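You operate a simulated robot arm through the tools that you are given. There is no shell and no other tool.

You run a simulated robot arm. Do the job below in one go: nothing can be reset, and whatever is moved stays where it is left.

## Task
Load the exercise from the blue card.
Fine: lay the card on the card rest, press CLEAR, key in its two lines in order, press LOAD, see the green lamp light. Leave the other controls.

Only the result counts: the job must be done as asked and must still hold three seconds after the hand-in. Knocking over, shifting, dropping, spilling or breaking anything else fails it.

## Robot
A 7-joint arm with a fingered hand, fixed in place. Base frame: the origin is on the floor under the middle of its stand, x ahead of it, y to its left, z up. Readings come in mm, rad, newtons and seconds.
With the tool pointing down near the work surface it reaches from about 320 to 820 mm from the base axis. Its first joint turns from -2.007 to 2.007 rad. Payload 5 kg.
The TCP is the grasp point between the finger pads, 32 mm short of the fingertips. In the tool frame z runs along the fingers and y along their closing line. The gripper opens to 160 mm; its body begins 89 mm behind the TCP. The gripper is a hand of 4 fingers: y runs from the thumb to the fingers, the wrist lies at [0, 0, -267] in the tool frame, and closing takes about 1.5 s.
Orientation is told as [roll, pitch, yaw] about the base's x, y, z axes, in that order, counted from this pose: with the fingers straight down and closing along the base's y, the tool's x points along the base's -x, its y along +y and its z along -z.

## Interface
- The arm moves only by the tool nudge_tool. Its argument "increments" is a list of rows, each a list of 3 entries, a list of its own where there are three numbers: the shift along the tool's x, y, z in mm, then the turn, a rotation vector about the tool's x, y, z in rad, then the finger opening in mm, from 0 to 160. In form: [[[x, y, z], [rx, ry, rz], grip], ...]. A call has 1 to 20 rows; each row shifts and turns the commanded pose from where the row before left it, along the tool's axes as they then stand. Each row takes 0.2 s and may step no farther than 50 mm and 0.15 rad from the row before; otherwise, or with a gripper value out of range, the whole call is refused. Where a pose cannot be reached the arm comes as near as it can. A force on the tool above 40 N (or 10 N above the force at the start of the call, whichever is more), or a blocked arm, ends the call early, and 0.2 s more pass. The fingers move at their own pace (about 108 mm/s each) and stop on an object; they squeeze with about 33 N. The grip force told is the motor's: it shows also when the fingers shut on nothing. Time passes only in rows, and 0.2 s behind the last, so rows that do not move let the fingers close. The reply holds the time, the measured pose of the TCP, the force on the tool along the base axes, the opening and the grip force, in the units named above and with some noise, with the torque about the TCP (base axes, N m) and any sound that the robot's microphone picked up, and new pictures: "views" is both (left out), scene, wrist or none.
- Cameras (640 x 400 px; columns grow to the right, rows downward): "scene" is fixed at [400, 651, 1765.6]; the picture's right is [-0.98, 0.19, 0.00], its down [0.06, 0.30, -0.95] and it looks along [-0.18, -0.93, -0.31] (base axes); focal length 329 px, centre (320, 200). "wrist" rides on the gripper at [80, -4, -114] in the tool frame; the picture's right is [0.05, 1.00, 0.00], its down [-0.82, 0.04, -0.58] and it looks along [-0.58, 0.03, 0.82] (tool axes); focal length 265 px, centre (320, 200). There is no depth. A picture from a camera that has moved, and an enlarged one, comes with that camera's place and axes in the base frame and with its lens.
- slide_trunk(by): slides the trunk up (or, below 0, down) by that many mm; the arm rides with it, the base frame stays. It gives what a move gives, with no picture.
- set_grasp(shape): the hand has 4 fingers and takes this shape, open, in about a second: jaw (thumb against the fingers, like two jaws); tri (thumb and two fingers); tip (a fingertip pinch); poke (one finger out to press); point (the index stretched); flat (the hand flat); cup (the hand cupped); fist (a fist). The gripper value then closes the fingers along that shape, each until it touches; the sizes above hold for jaw. It gives what a move gives, with no picture.
- close_up(camera, box): a new picture of the part [left, top, right, bottom] of that camera's present view, enlarged. No time passes.
- job_done(): hands the job in; it is judged then, once.

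Places have to be worked out from the pictures, the camera data and where the tool is seen. Open the gripper and draw the arm clear of the work before you hand the job in, unless the task says otherwise.

The tools are called after "Emit:" as a command line: name --argument value ..., lists and objects as JSON in quotes. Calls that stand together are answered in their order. nudge_tool: Moves the arm, as the interface text tells. Its arguments: {"type":"object","properties":{"increments":{"type":"array"},"views":{"type":"string","enum":["both","scene","wrist","none"]}},"required":["increments"]} The other tools are called the same way: slide_trunk (by) moves the trunk up or down; set_grasp (shape) gives the hand a shape; close_up (camera, box) takes an enlarged picture of a part of a camera's view; job_done () hands the job in.

At the start:

```text
clock: 0.0
tcp_pos: [190.1, -420.9, 1488.4]
tool_rot: [0.0, 0.0, -0.001]
wrist_force: [1.0, 0.1, 0.4]
moment: [0.0, -0.02, -0.01]
gripper_width: 160.1
grasp_force: 0.0
shape: jaw
trunk travel left (down, up): [-925.0, 65.0]
```

scene: 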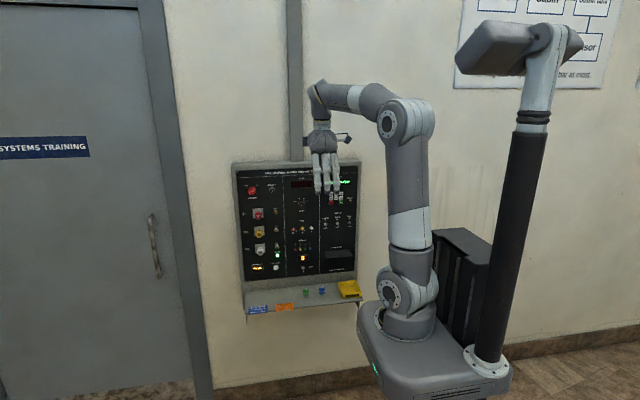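
wrist: 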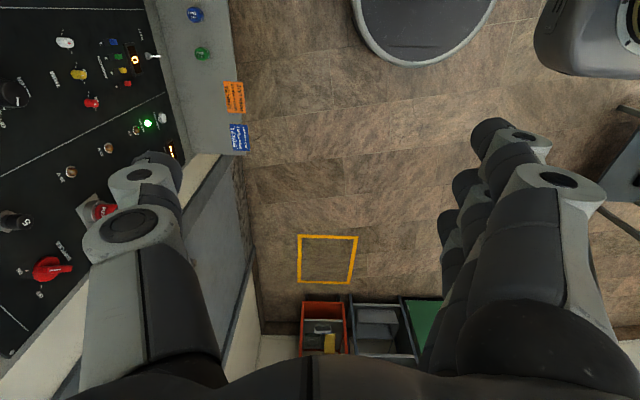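

I'll look closely at the panel first: it seems to hang on the wall at around y = -500 or beyond, with a shelf carrying the cards.

Emit:
close_up --camera "scene" --box '[225, 155, 365, 243]'

Emit:
close_up --camera "scene" --box '[225, 235, 365, 323]'

Emit:
close_up --camera "wrist" --box '[0, 0, 260, 162]'

Emit:
close_up --camera "wrist" --box '[0, 120, 260, 282]'

```text
4.55 times, centred on (295, 199) of scene
camera zoom: at [400.0, 651.0, 1765.6], right [-0.98, 0.19, 0.0], down [0.06, 0.3, -0.95], along [-0.18, -0.93, -0.31], focal length 1494 px, centre (434, 204)
```

zoom: 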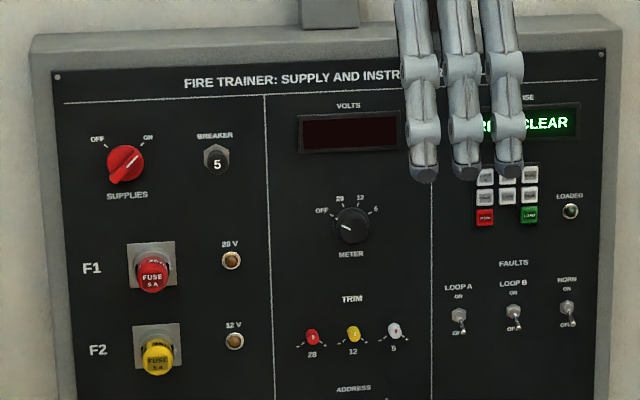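

```text
4.55 times, centred on (295, 279) of scene
camera zoom: at [400.0, 651.0, 1765.6], right [-0.98, 0.19, 0.0], down [0.06, 0.3, -0.95], along [-0.18, -0.93, -0.31], focal length 1494 px, centre (434, -159)
```

zoom: 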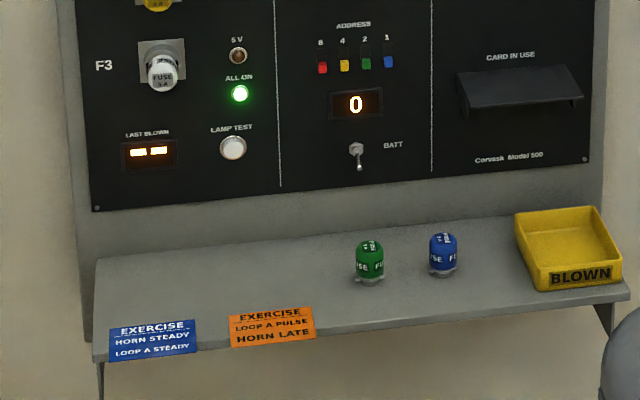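

```text
2.46 times, centred on (130, 81) of wrist
camera zoom: at [109.3, -423.5, 1602.9], right [-0.05, 1.0, 0.0], down [0.82, 0.04, 0.58], along [0.58, 0.03, -0.82], focal length 653 px, centre (788, 493)
```

zoom: 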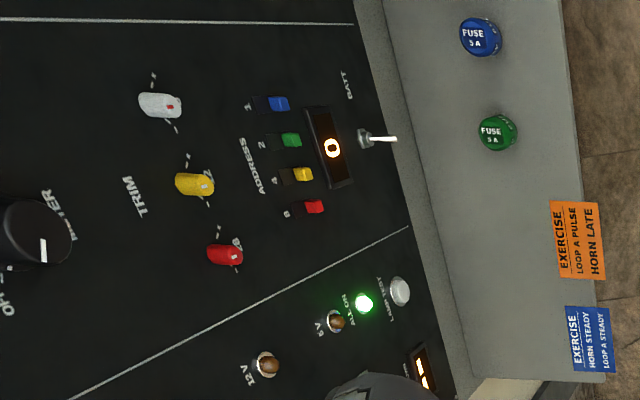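

```text
2.46 times, centred on (130, 201) of wrist
camera zoom: at [109.3, -423.5, 1602.9], right [-0.05, 1.0, 0.0], down [0.82, 0.04, 0.58], along [0.58, 0.03, -0.82], focal length 653 px, centre (788, 198)
```

zoom: 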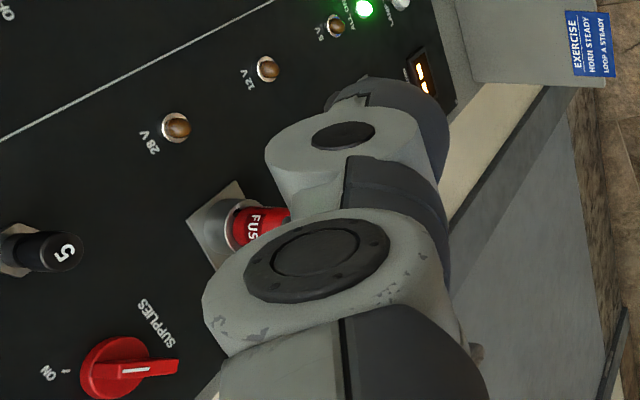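

The blue card reads HORN STEADY / LOOP A STEADY, and it overhangs the front of the shelf at about [436, -650, 824]; the panel is vertical near y = -800. I'll take tighter close-ups of the keypad, card and card rest before moving.

Emit:
close_up --camera "scene" --box '[324, 186, 356, 206]'

Emit:
close_up --camera "scene" --box '[322, 242, 358, 264]'

Emit:
close_up --camera "scene" --box '[243, 295, 299, 330]'

Emit:
close_up --camera "wrist" --box '[215, 110, 263, 140]'

```text
16.00 times, centred on (340, 196) of scene
camera zoom: at [400.0, 651.0, 1765.6], right [-0.98, 0.19, 0.0], down [0.06, 0.3, -0.95], along [-0.18, -0.93, -0.31], focal length 5257 px, centre (0, 264)
```

zoom: 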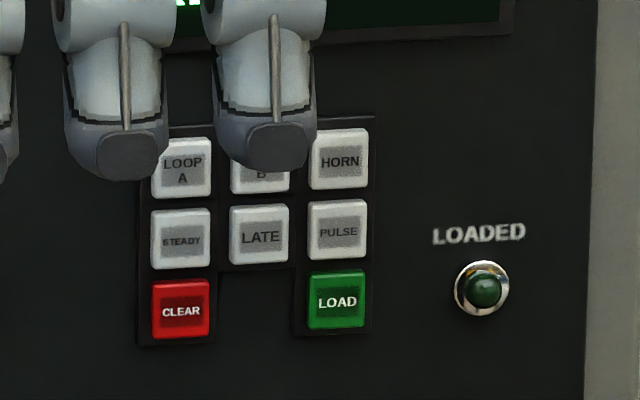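

```text
16.00 times, centred on (340, 253) of scene
camera zoom: at [400.0, 651.0, 1765.6], right [-0.98, 0.19, 0.0], down [0.06, 0.3, -0.95], along [-0.18, -0.93, -0.31], focal length 5257 px, centre (0, -648)
```

zoom: 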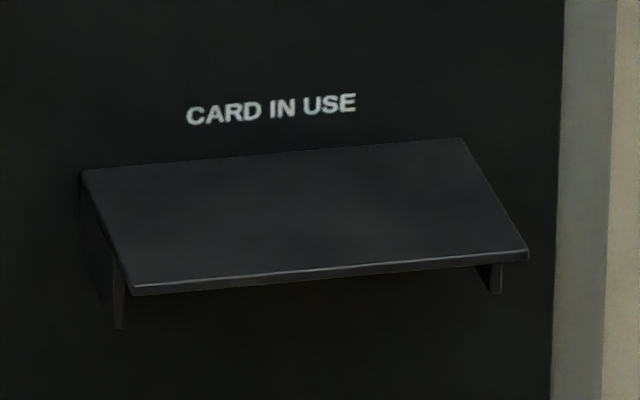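

```text
11.43 times, centred on (271, 312) of scene
camera zoom: at [400.0, 651.0, 1765.6], right [-0.98, 0.19, 0.0], down [0.06, 0.3, -0.95], along [-0.18, -0.93, -0.31], focal length 3755 px, centre (880, -1086)
```

zoom: 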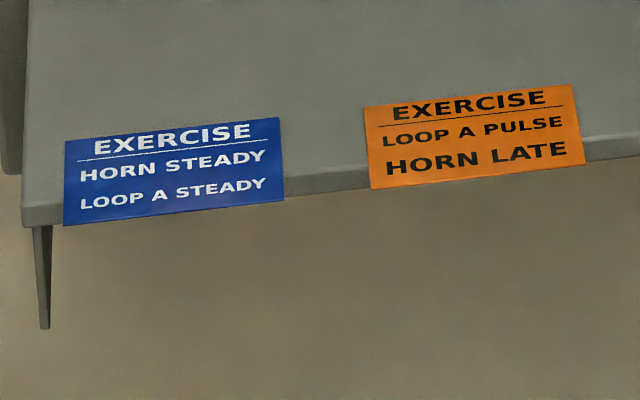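

```text
13.33 times, centred on (239, 125) of wrist
camera zoom: at [109.3, -423.5, 1602.9], right [-0.05, 1.0, 0.0], down [0.82, 0.04, 0.58], along [0.58, 0.03, -0.82], focal length 3539 px, centre (1400, 1200)
```

zoom: 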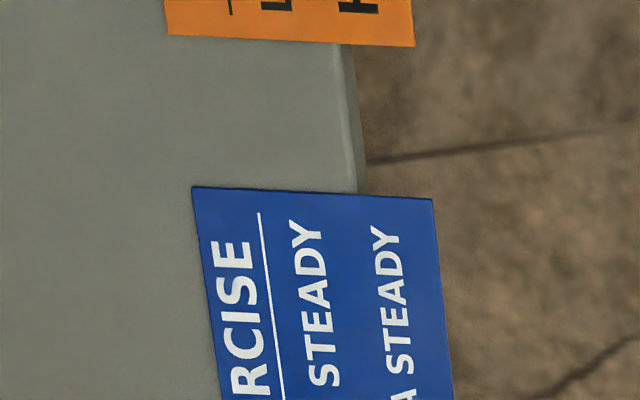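

The close-ups settle the keypad layout: LOOP A, LOOP B, HORN / STEADY, LATE, PULSE / CLEAR, –, LOAD. The card rest is a flat horizontal ledge at z ≈ 1011, and the card overhangs the shelf by about 16 mm. I'll lower the trunk 400 mm, which is clear of everything, to bring shelf, rest and keypad into easy reach.

Emit:
slide_trunk --by -400

```text
clock: 3.8
tcp_pos: [189.0, -420.0, 1088.3]
tool_rot: [0.0, 0.002, 0.001]
wrist_force: [0.5, -0.4, -1.1]
moment: [0.01, 0.01, 0.02]
gripper_width: 159.8
grasp_force: 0.0
shape: jaw
trunk travel left (down, up): [-525.0, 465.0]
```

The trunk is down and the TCP is at z = 1088. I'll shift toward x ≈ 436 over free space and then roll the hand so the fingers point at the panel.

Emit:
nudge_tool --increments '[[[-49.4, 0, 0], [0, 0, 0], 160], [[-49.4, 0, 0], [0, 0, 0], 160], [[-49.4, 0, 0], [0, 0, 0], 160], [[-49.4, 0, 0], [0, 0, 0], 160], [[-49.4, 0, 0], [0, 0, 0], 160], [[0, 0, 0], [0.15, 0, 0], 160], [[0, 0, 0], [0.15, 0, 0], 160], [[0, 0, 0], [0.15, 0, 0], 160], [[0, 0, 0], [0.15, 0, 0], 160], [[0, 0, 0], [0.15, 0, 0], 160]]'

```text
clock: 6.0
tcp_pos: [438.4, -420.3, 1089.2]
tool_rot: [-0.753, -0.002, 0.001]
wrist_force: [-0.3, -0.7, 0.7]
moment: [-0.01, -0.01, 0.01]
gripper_width: 159.8
grasp_force: 0.0
shape: jaw
trunk travel left (down, up): [-525.0, 465.0]
camera wrist: at [356.9, -344.4, 1175.1], right [-0.05, 0.73, -0.68], down [0.81, 0.43, 0.39], along [0.58, -0.54, -0.62], focal length 265 px, centre (320, 200)
```

scene: 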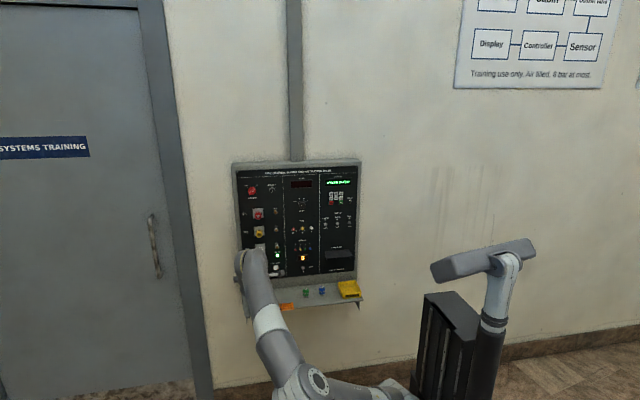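
wrist: 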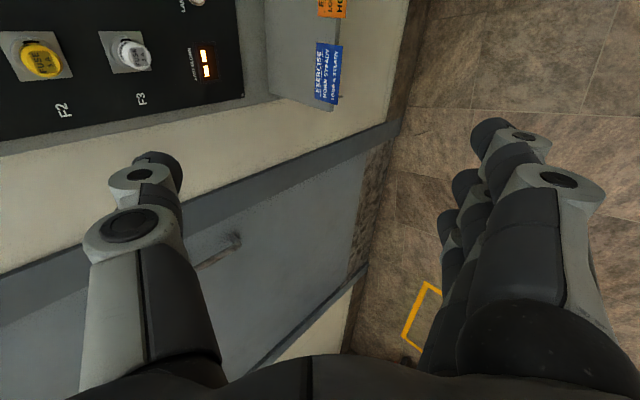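

The rotation is going well and nothing is near. I'll finish the roll to horizontal and close the jaw in free space to see how the fingertips meet.

Emit:
nudge_tool --increments '[[[0, 0, 0], [0.15, 0, 0], 160], [[0, 0, 0], [0.15, 0, 0], 160], [[0, 0, 0], [0.15, 0, 0], 160], [[0, 0, 0], [0.15, 0, 0], 160], [[0, 0, 0], [0.15, 0, 0], 160], [[0, 0, 0], [0.068, 0, 0], 160], [[0, 0, 0], [0, 0, 0], 0], [[0, 0, 0], [0, 0, 0], 0], [[0, 0, 0], [0, 0, 0], 0], [[0, 0, 0], [0, 0, 0], 0], [[0, 0, 0], [0, 0, 0], 0], [[0, 0, 0], [0, 0, 0], 0], [[0, 0, 0], [0, 0, 0], 0], [[0, 0, 0], [0, 0, 0], 0]]'

```text
clock: 9.0
tcp_pos: [436.6, -421.2, 1088.6]
tool_rot: [-1.569, 0.0, 0.0]
wrist_force: [0.2, -0.3, -0.2]
moment: [0.01, -0.02, 0.02]
gripper_width: 0.1
grasp_force: 33.2
shape: jaw
trunk travel left (down, up): [-525.0, 465.0]
camera wrist: at [356.3, -305.8, 1093.5], right [-0.05, 0.0, -1.0], down [0.82, 0.58, -0.04], along [0.58, -0.82, -0.03], focal length 265 px, centre (320, 200)
```

scene: 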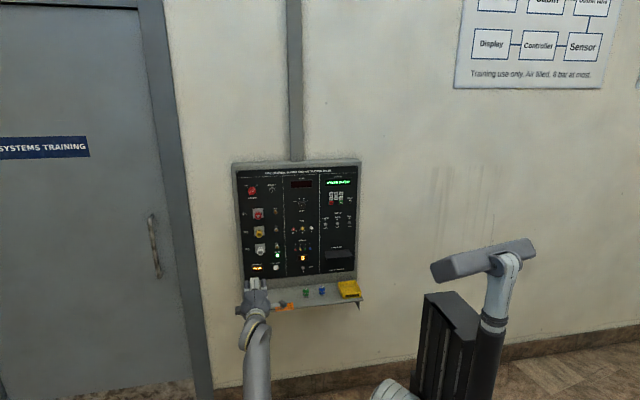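
wrist: 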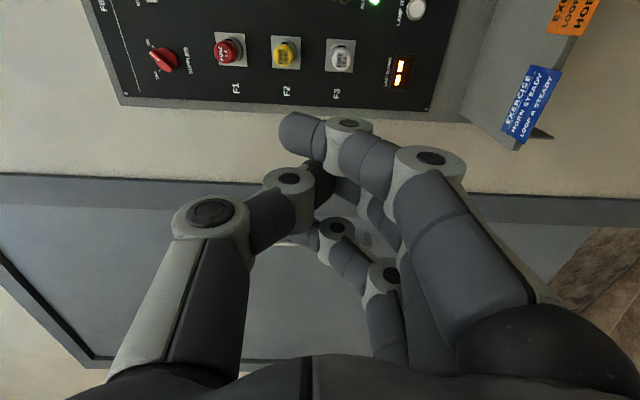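

The jaw closes fully; I'll zoom in on the wrist view to see how the thumb and fingers meet at the tips.

Emit:
close_up --camera "wrist" --box '[230, 90, 470, 240]'

Emit:
close_up --camera "scene" --box '[225, 265, 305, 315]'

```text
2.67 times, centred on (350, 165) of wrist
camera zoom: at [356.3, -305.8, 1093.5], right [-0.05, 0.0, -1.0], down [0.82, 0.58, -0.04], along [0.58, -0.82, -0.03], focal length 708 px, centre (240, 293)
```

zoom: 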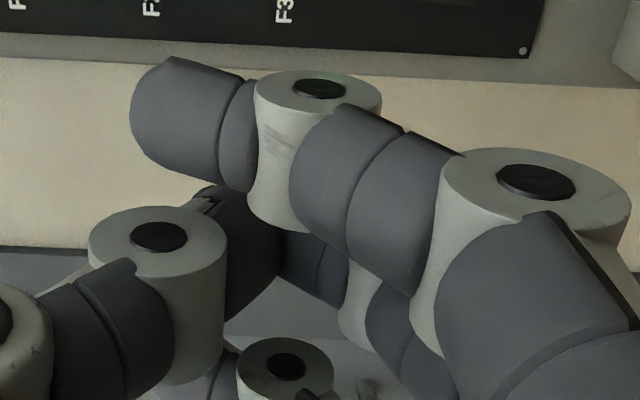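

```text
8.00 times, centred on (265, 290) of scene
camera zoom: at [400.0, 651.0, 1765.6], right [-0.98, 0.19, 0.0], down [0.06, 0.3, -0.95], along [-0.18, -0.93, -0.31], focal length 2629 px, centre (760, -520)
```

zoom: 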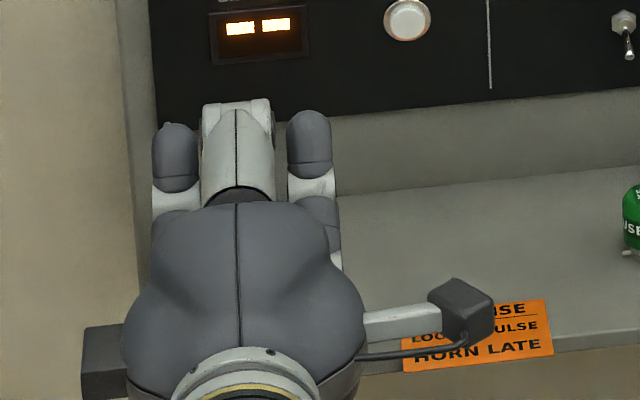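

With nothing between them the outer jaw fingers curl past the thumb, so I'll check the fingertip-pinch shape in free space as well.

Emit:
set_grasp --shape "tip"

Emit:
close_up --camera "wrist" --box '[60, 60, 620, 400]'

```text
clock: 9.9
tcp_pos: [436.3, -420.4, 1088.5]
tool_rot: [-1.569, 0.0, 0.001]
wrist_force: [-0.7, -0.3, -0.6]
moment: [0.02, 0.0, -0.01]
gripper_width: 160.0
grasp_force: 0.2
shape: tip
trunk travel left (down, up): [-525.0, 465.0]
```

```text
1.14 times, centred on (340, 230) of wrist
camera zoom: at [356.3, -305.8, 1093.5], right [-0.05, 0.0, -1.0], down [0.82, 0.58, -0.04], along [0.58, -0.82, -0.03], focal length 303 px, centre (297, 166)
```

zoom: 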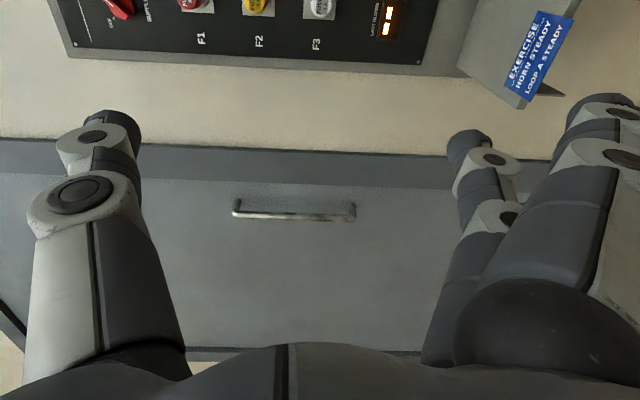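

In tip shape the fingers start wide open; I'll close partly and then fully, in free air, to see the pinch geometry.

Emit:
nudge_tool --increments '[[[0, 0, 0], [0, 0, 0], 40], [[0, 0, 0], [0, 0, 0], 40], [[0, 0, 0], [0, 0, 0], 40], [[0, 0, 0], [0, 0, 0], 40], [[0, 0, 0], [0, 0, 0], 40]]' --views "wrist"

Emit:
nudge_tool --increments '[[[0, 0, 0], [0, 0, 0], 0], [[0, 0, 0], [0, 0, 0], 0], [[0, 0, 0], [0, 0, 0], 0], [[0, 0, 0], [0, 0, 0], 0], [[0, 0, 0], [0, 0, 0], 0]]' --views "wrist"

Emit:
close_up --camera "scene" --box '[225, 265, 305, 315]'

```text
clock: 11.1
tcp_pos: [437.0, -420.4, 1089.3]
tool_rot: [-1.567, 0.0, 0.001]
wrist_force: [0.6, 0.8, -0.7]
moment: [0.01, -0.01, 0.0]
gripper_width: 40.5
grasp_force: 0.1
shape: tip
trunk travel left (down, up): [-525.0, 465.0]
camera wrist: at [356.3, -305.8, 1093.5], right [-0.05, 0.0, -1.0], down [0.82, 0.58, -0.04], along [0.58, -0.82, -0.03], focal length 265 px, centre (320, 200)
```

wrist: 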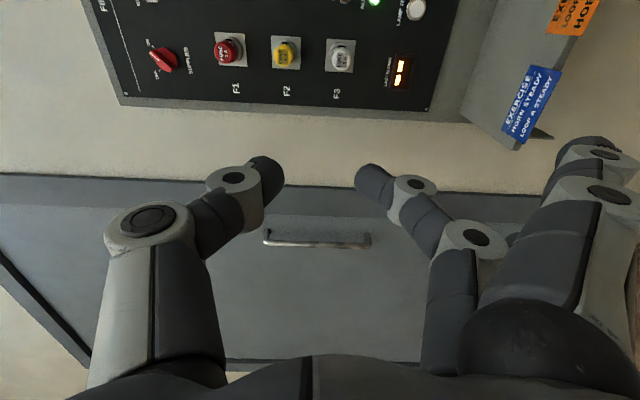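

```text
clock: 12.3
tcp_pos: [436.7, -420.9, 1089.1]
tool_rot: [-1.567, 0.001, 0.0]
wrist_force: [-0.2, -0.4, 0.0]
moment: [-0.01, -0.02, 0.01]
gripper_width: 0.0
grasp_force: 32.6
shape: tip
trunk travel left (down, up): [-525.0, 465.0]
camera wrist: at [356.3, -305.8, 1093.5], right [-0.05, 0.0, -1.0], down [0.82, 0.58, -0.04], along [0.58, -0.82, -0.03], focal length 265 px, centre (320, 200)
```

wrist: 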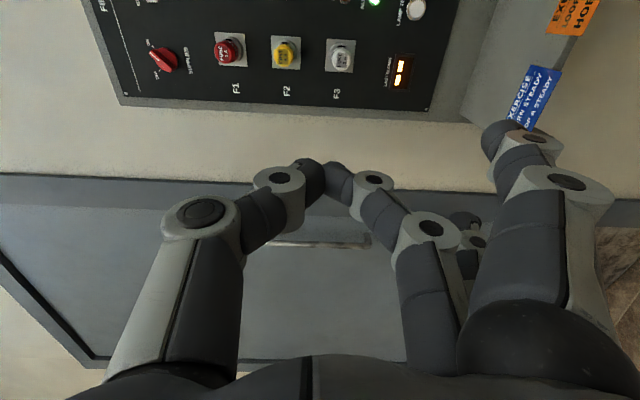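

```text
8.00 times, centred on (265, 290) of scene
camera zoom: at [400.0, 651.0, 1765.6], right [-0.98, 0.19, 0.0], down [0.06, 0.3, -0.95], along [-0.18, -0.93, -0.31], focal length 2629 px, centre (760, -520)
```

zoom: 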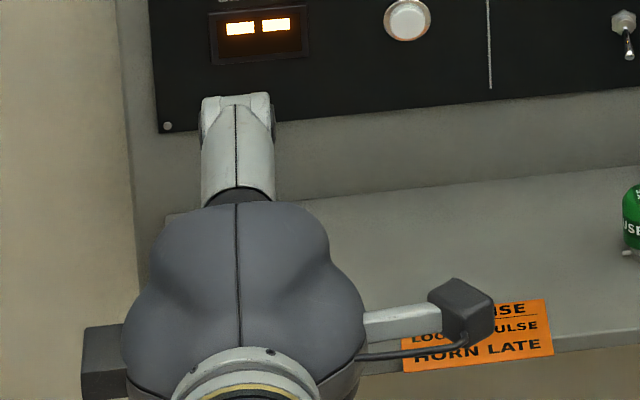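

Tip shape pinches only thumb against middle finger, meeting at roughly tool z ≈ 30. I'll compare with the three-point "tri" shape before choosing.

Emit:
set_grasp --shape "tri"

Emit:
nudge_tool --increments '[[[0, 0, 0], [0, 0, 0], 40], [[0, 0, 0], [0, 0, 0], 40], [[0, 0, 0], [0, 0, 0], 40], [[0, 0, 0], [0, 0, 0], 40], [[0, 0, 0], [0, 0, 0], 40]]' --views "wrist"

Emit:
nudge_tool --increments '[[[0, 0, 0], [0, 0, 0], 0], [[0, 0, 0], [0, 0, 0], 0], [[0, 0, 0], [0, 0, 0], 0], [[0, 0, 0], [0, 0, 0], 0], [[0, 0, 0], [0, 0, 0], 0]]' --views "wrist"

Emit:
close_up --camera "scene" --box '[225, 265, 305, 315]'

```text
clock: 13.2
tcp_pos: [436.5, -420.2, 1087.5]
tool_rot: [-1.567, -0.001, 0.001]
wrist_force: [0.5, -0.6, -0.6]
moment: [-0.01, 0.04, -0.01]
gripper_width: 160.0
grasp_force: 0.0
shape: tri
trunk travel left (down, up): [-525.0, 465.0]
```

```text
clock: 14.4
tcp_pos: [436.9, -420.4, 1087.8]
tool_rot: [-1.568, -0.001, 0.001]
wrist_force: [0.2, -0.9, -0.5]
moment: [0.02, 0.01, 0.0]
gripper_width: 40.5
grasp_force: 0.1
shape: tri
trunk travel left (down, up): [-525.0, 465.0]
camera wrist: at [356.3, -305.8, 1093.5], right [-0.05, 0.0, -1.0], down [0.82, 0.58, -0.04], along [0.58, -0.82, -0.03], focal length 265 px, centre (320, 200)
```

wrist: 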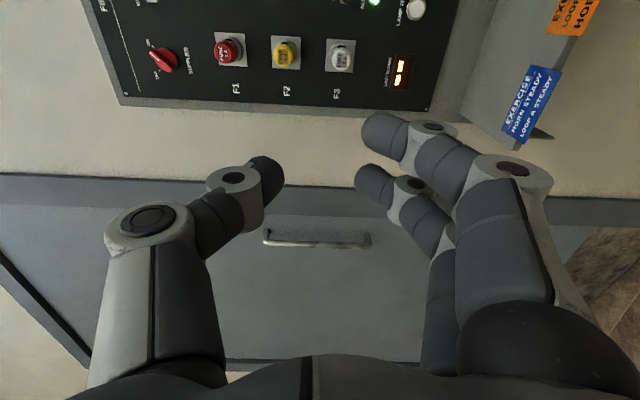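

```text
clock: 15.6
tcp_pos: [436.4, -420.8, 1087.8]
tool_rot: [-1.567, -0.001, 0.0]
wrist_force: [0.6, 0.2, 0.0]
moment: [0.0, -0.02, 0.0]
gripper_width: 0.0
grasp_force: 33.6
shape: tri
trunk travel left (down, up): [-525.0, 465.0]
camera wrist: at [356.3, -305.8, 1093.5], right [-0.05, 0.0, -1.0], down [0.82, 0.58, -0.04], along [0.58, -0.82, -0.03], focal length 265 px, centre (320, 200)
```

wrist: 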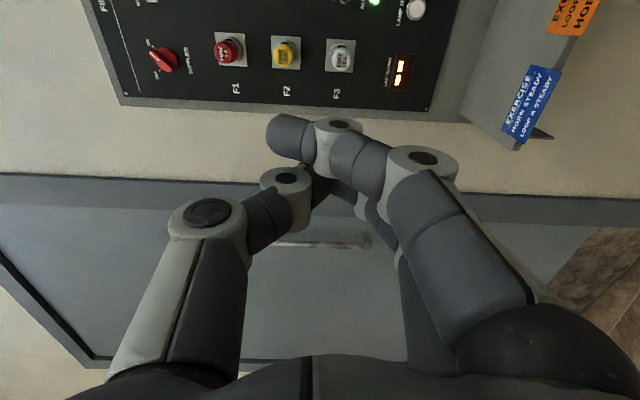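

```text
8.00 times, centred on (265, 290) of scene
camera zoom: at [400.0, 651.0, 1765.6], right [-0.98, 0.19, 0.0], down [0.06, 0.3, -0.95], along [-0.18, -0.93, -0.31], focal length 2629 px, centre (760, -520)
```

zoom: 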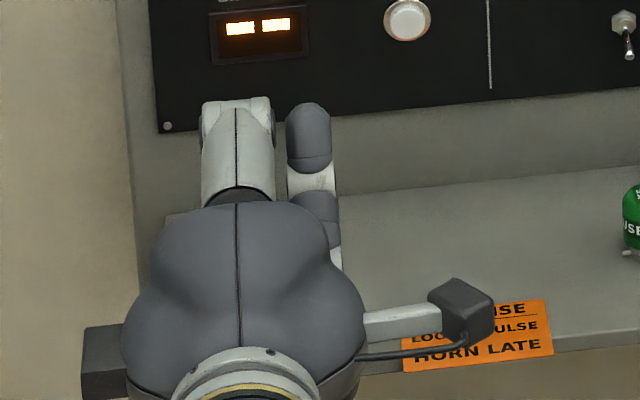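

Tip is the better shape for a thin overhanging card, because the index finger in tri or jaw would reach less far and roll the card. I'll switch to tip and lower the hand to about shelf height, well in front of the shelf.

Emit:
set_grasp --shape "tip"

Emit:
nudge_tool --increments '[[[0, 44, 0], [0, 0, 0], 160], [[0, 44, 0], [0, 0, 0], 160], [[0, 44, 0], [0, 0, 0], 160], [[0, 44, 0], [0, 0, 0], 160], [[0, 44, 0], [0, 0, 0], 160], [[0, 44, 0], [0, 0, 0], 160], [[0, 0, 40], [0, 0, 0], 100], [[0, 0, 40], [0, 0, 0], 60], [[0, 0, 0], [0, 0, 0], 40], [[0, 0, 0], [0, 0, 0], 40], [[0, 0, 0], [0, 0, 0], 40]]'

```text
clock: 16.5
tcp_pos: [436.4, -421.0, 1089.8]
tool_rot: [-1.568, 0.0, 0.0]
wrist_force: [1.0, 0.0, -0.1]
moment: [0.01, 0.0, -0.05]
gripper_width: 160.0
grasp_force: 0.0
shape: tip
trunk travel left (down, up): [-525.0, 465.0]
```

```text
clock: 17.4
tcp_pos: [408.0, -415.3, 1065.7]
tool_rot: [-1.44, -0.463, 0.016]
wrist_force: [0.2, 0.6, 0.3]
moment: [-0.02, -0.01, -0.08]
gripper_width: 160.1
grasp_force: 0.0
shape: tip
out of reach, approached as far as the arm can: row 4
trunk travel left (down, up): [-525.0, 465.0]
stopped in row 4: the arm was blocked; the commanded pose is now the measured one
camera wrist: at [326.0, -303.9, 1046.8], right [0.39, 0.14, -0.91], down [0.71, 0.59, 0.39], along [0.59, -0.8, 0.13], focal length 265 px, centre (320, 200)
```

scene: 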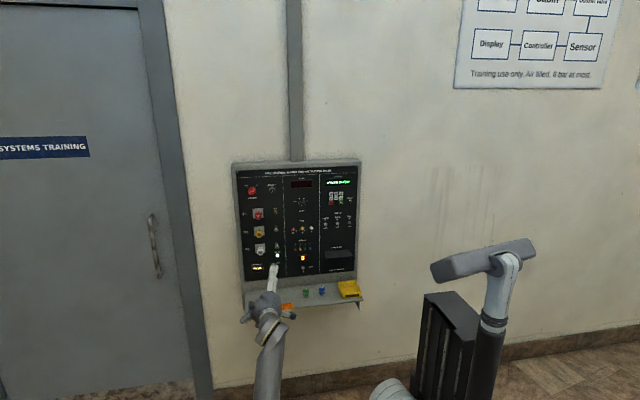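
wrist: 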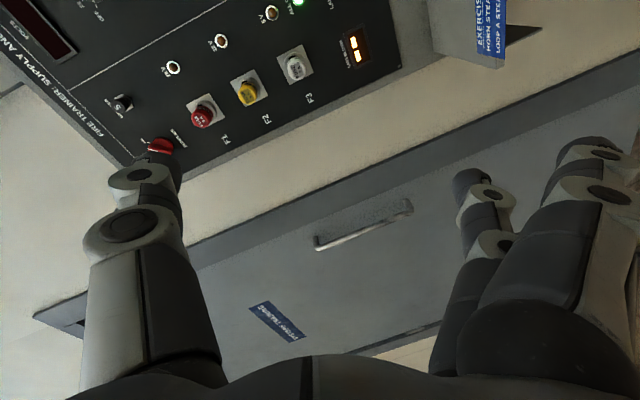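

The arm hit a joint limit and twisted; nothing was touched. I'll undo the twist and move back up, and use the trunk for height instead, keeping the arm posture that worked.

Emit:
nudge_tool --increments '[[[0, -6, 0], [0.033, 0, -0.116], 160], [[0, -6, 0], [0.033, 0, -0.116], 160], [[0, -6, 0], [0.033, 0, -0.116], 160], [[0, -6, 0], [0.033, 0, -0.116], 160], [[0, 0, 0], [0, 0, 0], 160]]'

```text
clock: 18.6
tcp_pos: [401.7, -417.6, 1088.7]
tool_rot: [-1.58, 0.001, 0.043]
wrist_force: [0.6, -0.3, 0.5]
moment: [0.0, -0.03, 0.0]
gripper_width: 159.9
grasp_force: 0.0
shape: tip
trunk travel left (down, up): [-525.0, 465.0]
camera wrist: at [315.4, -306.9, 1091.6], right [-0.05, -0.01, -1.0], down [0.79, 0.61, -0.05], along [0.61, -0.79, -0.02], focal length 265 px, centre (320, 200)
```

scene: 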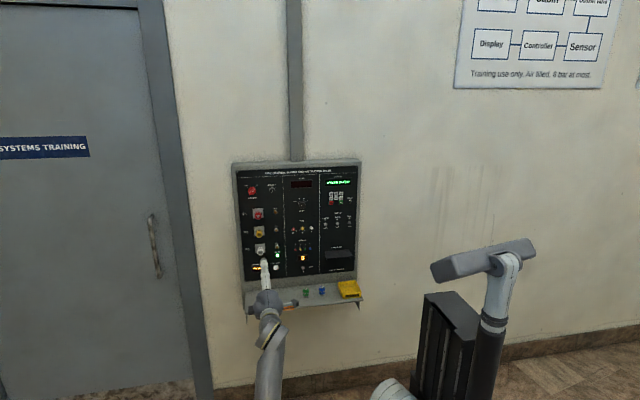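
wrist: 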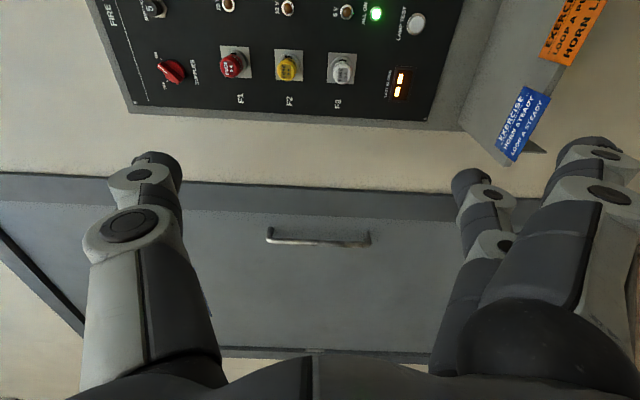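

Orientation is back to nearly horizontal. I'll trim the remaining yaw, move forward to y ≈ -520 and over to x ≈ 438, still at z ≈ 1088.

Emit:
nudge_tool --increments '[[[0, 0, 0], [-0.009, 0.043, 0], 160], [[-12, 0, 34], [0, 0, 0], 160], [[-12, 0, 34], [0, 0, 0], 160], [[-12, 0, 34], [0, 0, 0], 160], [[0, 0, 0], [0, 0, 0], 60], [[0, 0, 0], [0, 0, 0], 60], [[0, 0, 0], [0, 0, 0], 60]]' --views "wrist"

```text
clock: 20.2
tcp_pos: [438.6, -521.4, 1087.5]
tool_rot: [-1.57, -0.001, -0.001]
wrist_force: [-0.1, -0.1, 0.0]
moment: [0.03, 0.01, -0.01]
gripper_width: 60.9
grasp_force: 0.1
shape: tip
trunk travel left (down, up): [-525.0, 465.0]
camera wrist: at [357.7, -406.4, 1092.0], right [-0.05, 0.0, -1.0], down [0.81, 0.58, -0.04], along [0.58, -0.82, -0.03], focal length 265 px, centre (320, 200)
```

wrist: 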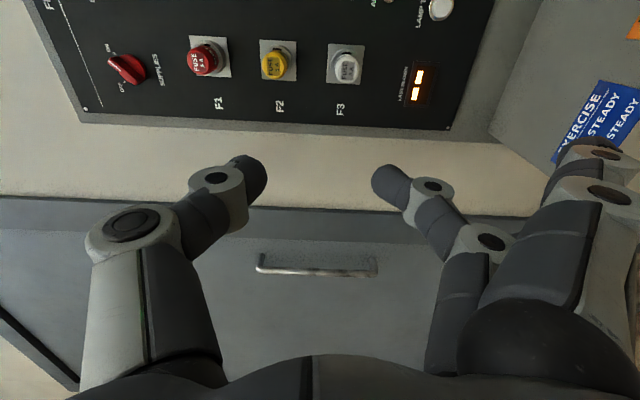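

The pose is clean and clear of everything. I'll slide the trunk down 255 mm to bring the hand to shelf height, still about 70 mm in front of the card.

Emit:
slide_trunk --by -255

Emit:
close_up --camera "wrist" --box '[0, 0, 640, 400]'

Emit:
close_up --camera "scene" --box '[220, 280, 316, 340]'

```text
clock: 22.9
tcp_pos: [438.3, -521.4, 832.7]
tool_rot: [-1.572, 0.0, 0.001]
wrist_force: [0.5, -0.3, -0.7]
moment: [0.0, -0.01, -0.02]
gripper_width: 60.6
grasp_force: 0.1
shape: tip
trunk travel left (down, up): [-270.0, 720.0]
```

```text
1.00 times, centred on (320, 200) of wrist (not enlarged: the box is as wide or as high as the picture)
camera zoom: at [357.6, -406.3, 837.1], right [-0.05, 0.0, -1.0], down [0.81, 0.58, -0.04], along [0.58, -0.82, -0.03], focal length 265 px, centre (320, 200)
```

zoom: 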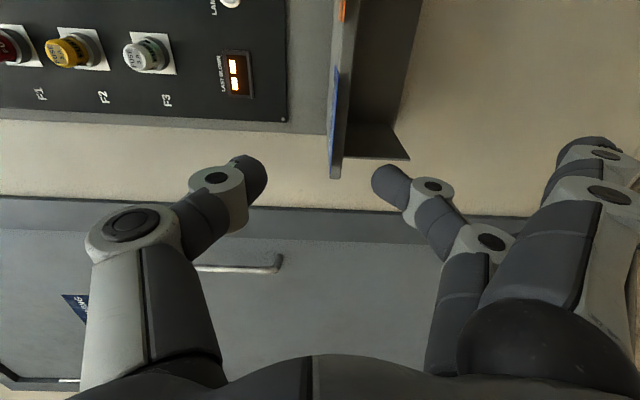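

```text
6.67 times, centred on (268, 310) of scene
camera zoom: at [400.0, 651.0, 1765.6], right [-0.98, 0.19, 0.0], down [0.06, 0.3, -0.95], along [-0.18, -0.93, -0.31], focal length 2190 px, centre (667, -533)
```

zoom: 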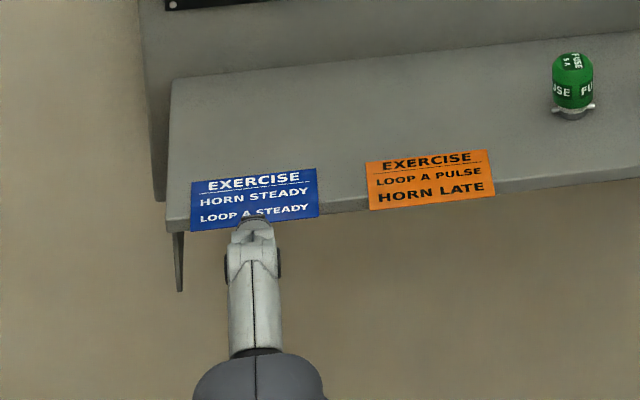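

The wrist camera now sees the card and shelf edge-on between the thumb and finger. I'll zoom in to measure card height against the fingertips.

Emit:
close_up --camera "wrist" --box '[216, 50, 440, 190]'

Emit:
close_up --camera "wrist" --box '[310, 50, 390, 190]'

```text
2.86 times, centred on (328, 120) of wrist
camera zoom: at [357.6, -406.3, 837.1], right [-0.05, 0.0, -1.0], down [0.81, 0.58, -0.04], along [0.58, -0.82, -0.03], focal length 758 px, centre (297, 429)
```

zoom: 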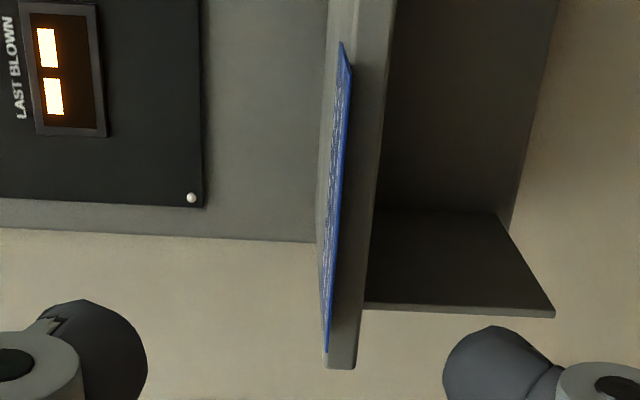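

```text
2.86 times, centred on (350, 120) of wrist
camera zoom: at [357.6, -406.3, 837.1], right [-0.05, 0.0, -1.0], down [0.81, 0.58, -0.04], along [0.58, -0.82, -0.03], focal length 758 px, centre (234, 429)
```

zoom: 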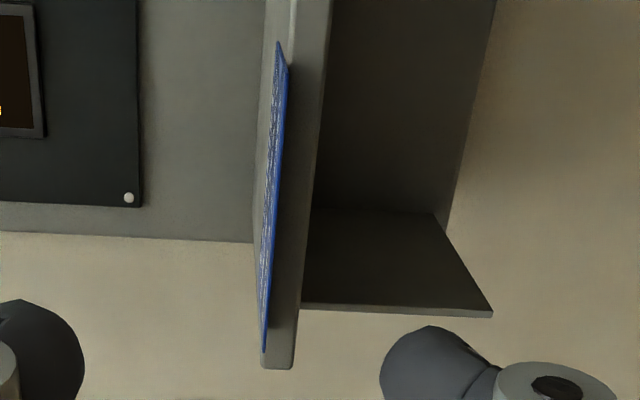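

Measured from both cameras, the card's front edge is at y ≈ -626, z ≈ 821, centred at x ≈ 438, and the shelf front is at y ≈ -642. I'll lower 12 mm to card height, narrow the gap to 30 mm and creep forward to y ≈ -591, then look again.

Emit:
nudge_tool --increments '[[[0, 6, 0], [0, 0, 0], 30], [[0, 6, 0], [0, 0, 0], 30], [[0, 0, 30], [0, 0, 0], 30], [[0, 0, 25], [0, 0, 0], 30], [[0, 0, 15], [0, 0, 0], 30], [[0, 0, 0], [0, 0, 0], 30]]' --views "wrist"

Emit:
close_up --camera "wrist" --box '[240, 90, 400, 190]'

Emit:
close_up --camera "scene" --box '[236, 290, 300, 330]'

```text
clock: 24.3
tcp_pos: [438.7, -591.3, 820.0]
tool_rot: [-1.571, -0.001, 0.001]
wrist_force: [-0.2, -0.3, 0.0]
moment: [0.01, -0.01, 0.04]
gripper_width: 30.5
grasp_force: 0.0
shape: tip
trunk travel left (down, up): [-270.0, 720.0]
camera wrist: at [357.8, -476.7, 824.8], right [-0.05, 0.0, -1.0], down [0.81, 0.58, -0.04], along [0.58, -0.82, -0.03], focal length 265 px, centre (320, 200)
```

wrist: 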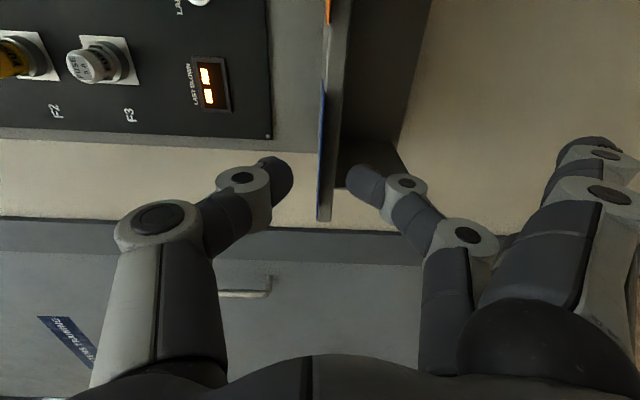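

```text
4.00 times, centred on (320, 140) of wrist
camera zoom: at [357.8, -476.7, 824.8], right [-0.05, 0.0, -1.0], down [0.81, 0.58, -0.04], along [0.58, -0.82, -0.03], focal length 1062 px, centre (320, 440)
```

zoom: 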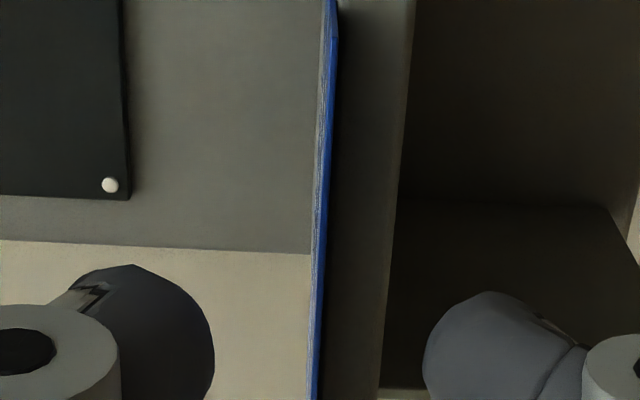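

```text
10.00 times, centred on (268, 310) of scene
camera zoom: at [400.0, 651.0, 1765.6], right [-0.98, 0.19, 0.0], down [0.06, 0.3, -0.95], along [-0.18, -0.93, -0.31], focal length 3286 px, centre (840, -900)
```

zoom: 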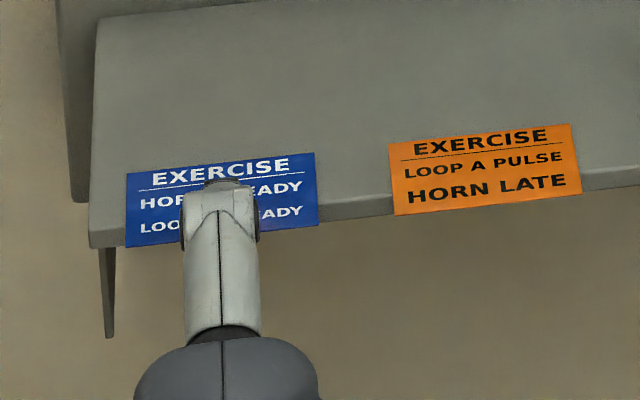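

The card lies right on the pinch line (z ≈ 820.3 against TCP 820.0) and midway between the tips. I'll advance the last 17 mm in small steps and narrow the gap to 14 mm, watching the force.

Emit:
nudge_tool --increments '[[[0, 0, 6], [0, 0, 0], 30], [[0, 0, 5], [0, 0, 0], 30], [[0, 0, 4], [0, 0, 0], 30], [[0, 0, 2], [0, 0, 0], 30], [[0, 0, 0], [0, 0, 0], 20], [[0, 0, 0], [0, 0, 0], 14], [[0, 0, 0], [0, 0, 0], 14]]' --views "wrist"

Emit:
close_up --camera "wrist" --box '[240, 90, 400, 190]'

Emit:
close_up --camera "scene" --box '[236, 290, 300, 330]'

```text
clock: 25.9
tcp_pos: [439.2, -608.2, 820.4]
tool_rot: [-1.569, 0.0, -0.001]
wrist_force: [-0.2, 0.2, 0.2]
moment: [0.01, -0.02, -0.03]
gripper_width: 14.4
grasp_force: 0.1
shape: tip
trunk travel left (down, up): [-270.0, 720.0]
camera wrist: at [357.6, -493.4, 825.0], right [-0.05, 0.0, -1.0], down [0.81, 0.58, -0.04], along [0.58, -0.82, -0.03], focal length 265 px, centre (320, 200)
```

wrist: 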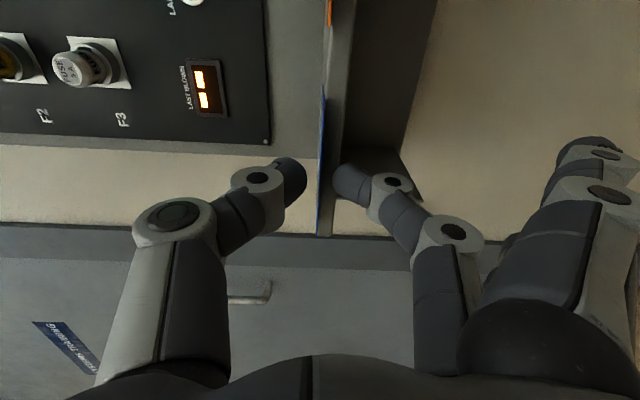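

```text
4.00 times, centred on (320, 140) of wrist
camera zoom: at [357.6, -493.4, 825.0], right [-0.05, 0.0, -1.0], down [0.81, 0.58, -0.04], along [0.58, -0.82, -0.03], focal length 1062 px, centre (320, 440)
```

zoom: 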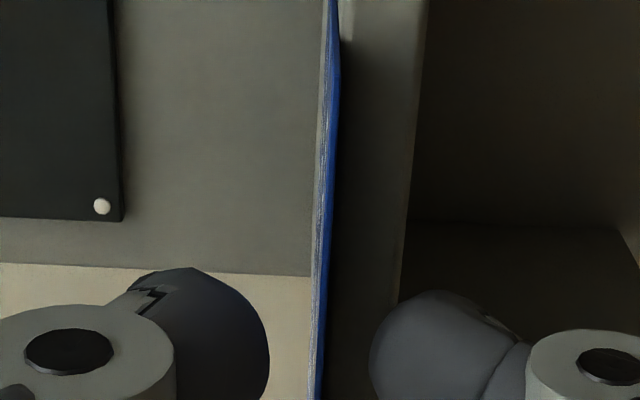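

```text
10.00 times, centred on (268, 310) of scene
camera zoom: at [400.0, 651.0, 1765.6], right [-0.98, 0.19, 0.0], down [0.06, 0.3, -0.95], along [-0.18, -0.93, -0.31], focal length 3286 px, centre (840, -900)
```

zoom: 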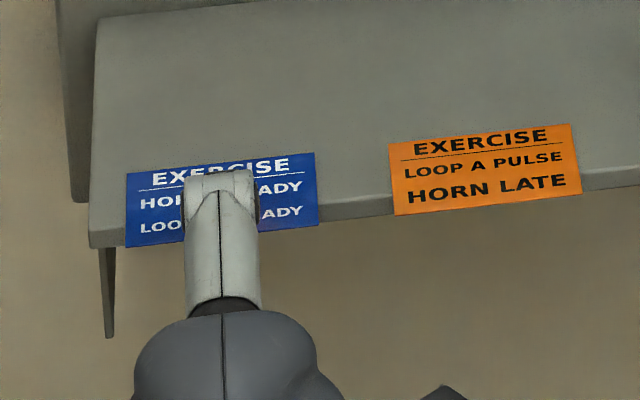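

The tips straddle the card but the pinch point would be only about 3 mm inside its edge. I'll advance 2 mm more, checking force, then close gently in steps.

Emit:
nudge_tool --increments '[[[0, 0, 1], [0, 0, 0], 14], [[0, 0, 1], [0, 0, 0], 14], [[0, 0, 0], [0, 0, 0], 14]]' --views "none"

Emit:
nudge_tool --increments '[[[0, 0, 0], [0, 0, 0], 10], [[0, 0, 0], [0, 0, 0], 7], [[0, 0, 0], [0, 0, 0], 5], [[0, 0, 0], [0, 0, 0], 4], [[0, 0, 0], [0, 0, 0], 3]]' --views "wrist"

Emit:
close_up --camera "wrist" --box '[260, 100, 380, 190]'

```text
clock: 26.7
tcp_pos: [438.6, -610.0, 820.6]
tool_rot: [-1.572, 0.002, 0.001]
wrist_force: [0.1, -0.6, 0.0]
moment: [0.02, 0.0, 0.0]
gripper_width: 14.5
grasp_force: 0.1
shape: tip
trunk travel left (down, up): [-270.0, 720.0]
```

```text
clock: 27.9
tcp_pos: [438.6, -610.4, 820.1]
tool_rot: [-1.571, 0.0, 0.0]
wrist_force: [-0.1, -0.7, -0.5]
moment: [-0.04, 0.01, 0.0]
gripper_width: 0.4
grasp_force: 33.5
shape: tip
trunk travel left (down, up): [-270.0, 720.0]
camera wrist: at [357.8, -495.4, 824.8], right [-0.05, 0.0, -1.0], down [0.81, 0.58, -0.04], along [0.58, -0.82, -0.03], focal length 265 px, centre (320, 200)
```

wrist: 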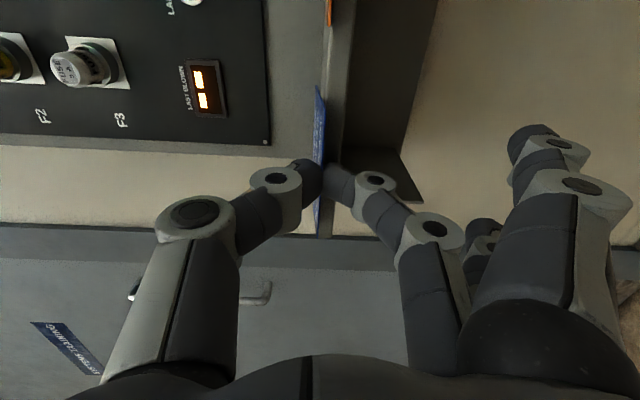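

```text
4.44 times, centred on (320, 145) of wrist
camera zoom: at [357.8, -495.4, 824.8], right [-0.05, 0.0, -1.0], down [0.81, 0.58, -0.04], along [0.58, -0.82, -0.03], focal length 1180 px, centre (320, 444)
```

zoom: 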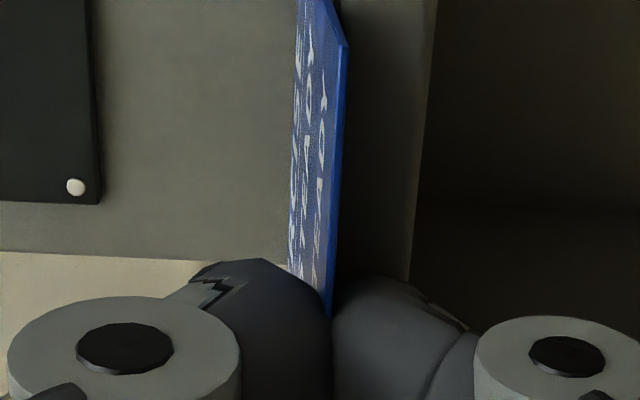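

Grip force is 33 N at 0.4 mm, and the card seems tilted but held between the tips. I'll check from the scene camera.

Emit:
close_up --camera "scene" --box '[244, 295, 292, 325]'

Emit:
close_up --camera "wrist" --box '[290, 70, 354, 180]'

```text
13.33 times, centred on (268, 310) of scene
camera zoom: at [400.0, 651.0, 1765.6], right [-0.98, 0.19, 0.0], down [0.06, 0.3, -0.95], along [-0.18, -0.93, -0.31], focal length 4381 px, centre (1013, -1267)
```

zoom: 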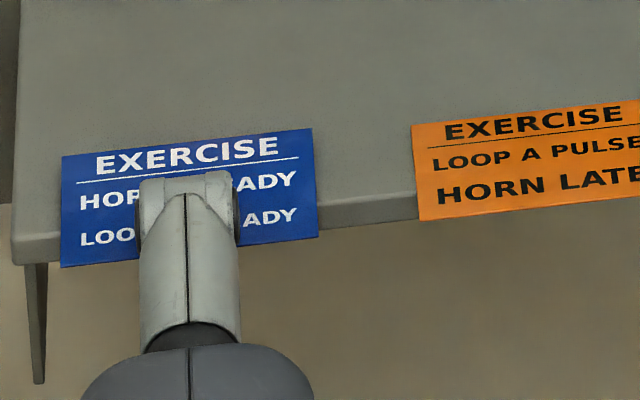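

```text
3.64 times, centred on (322, 125) of wrist
camera zoom: at [357.8, -495.4, 824.8], right [-0.05, 0.0, -1.0], down [0.81, 0.58, -0.04], along [0.58, -0.82, -0.03], focal length 965 px, centre (313, 473)
```

zoom: 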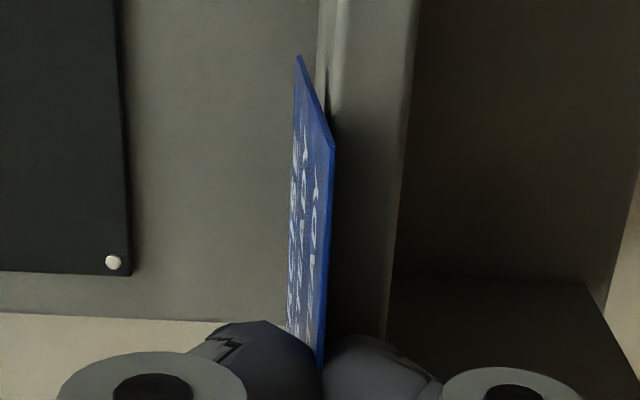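

The card is pinched along its front edge, tilted only about 5°. I'll test the grip with a slow 6 mm lift, still directly over its place.

Emit:
nudge_tool --increments '[[[0, -1, 0], [0, 0, 0], 0], [[0, -1, 0], [0, 0, 0], 0], [[0, -2, 0], [0, 0, 0], 0], [[0, -2, 0], [0, 0, 0], 0], [[0, 0, 0], [0, 0, 0], 0]]' --views "wrist"

Emit:
close_up --camera "scene" --box '[244, 295, 292, 325]'

Emit:
close_up --camera "wrist" --box '[260, 70, 388, 190]'

```text
clock: 29.1
tcp_pos: [439.3, -610.6, 826.7]
tool_rot: [-1.571, -0.001, 0.003]
wrist_force: [-0.5, -0.9, -0.3]
moment: [0.01, -0.03, 0.02]
gripper_width: 0.0
grasp_force: 33.2
shape: tip
trunk travel left (down, up): [-270.0, 720.0]
camera wrist: at [358.0, -495.4, 830.9], right [-0.05, 0.0, -1.0], down [0.81, 0.58, -0.04], along [0.58, -0.82, -0.03], focal length 265 px, centre (320, 200)
```

wrist: 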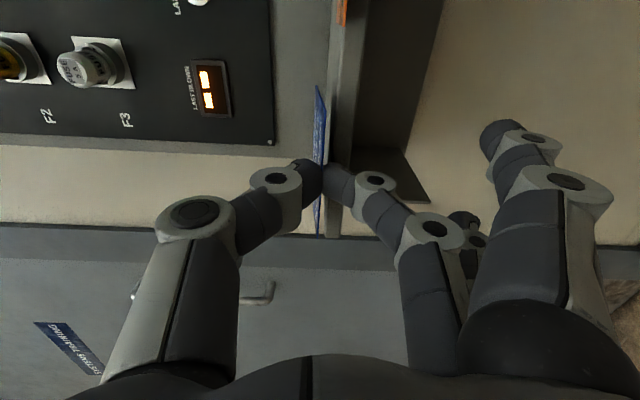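

```text
13.33 times, centred on (268, 310) of scene
camera zoom: at [400.0, 651.0, 1765.6], right [-0.98, 0.19, 0.0], down [0.06, 0.3, -0.95], along [-0.18, -0.93, -0.31], focal length 4381 px, centre (1013, -1267)
```

zoom: 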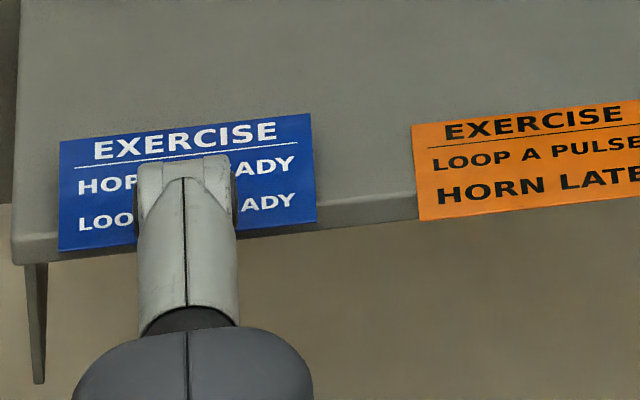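

```text
3.33 times, centred on (324, 130) of wrist
camera zoom: at [358.0, -495.4, 830.9], right [-0.05, 0.0, -1.0], down [0.81, 0.58, -0.04], along [0.58, -0.82, -0.03], focal length 885 px, centre (307, 433)
```

zoom: 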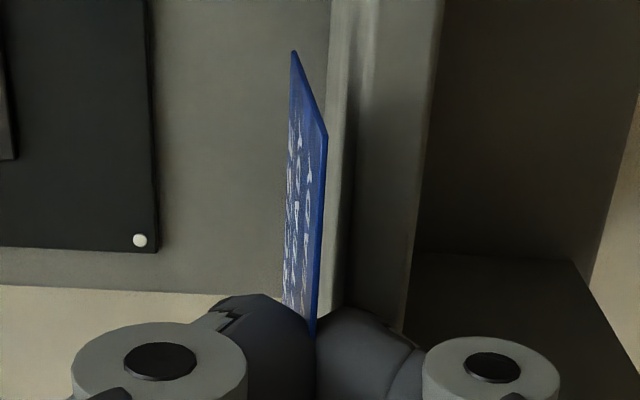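

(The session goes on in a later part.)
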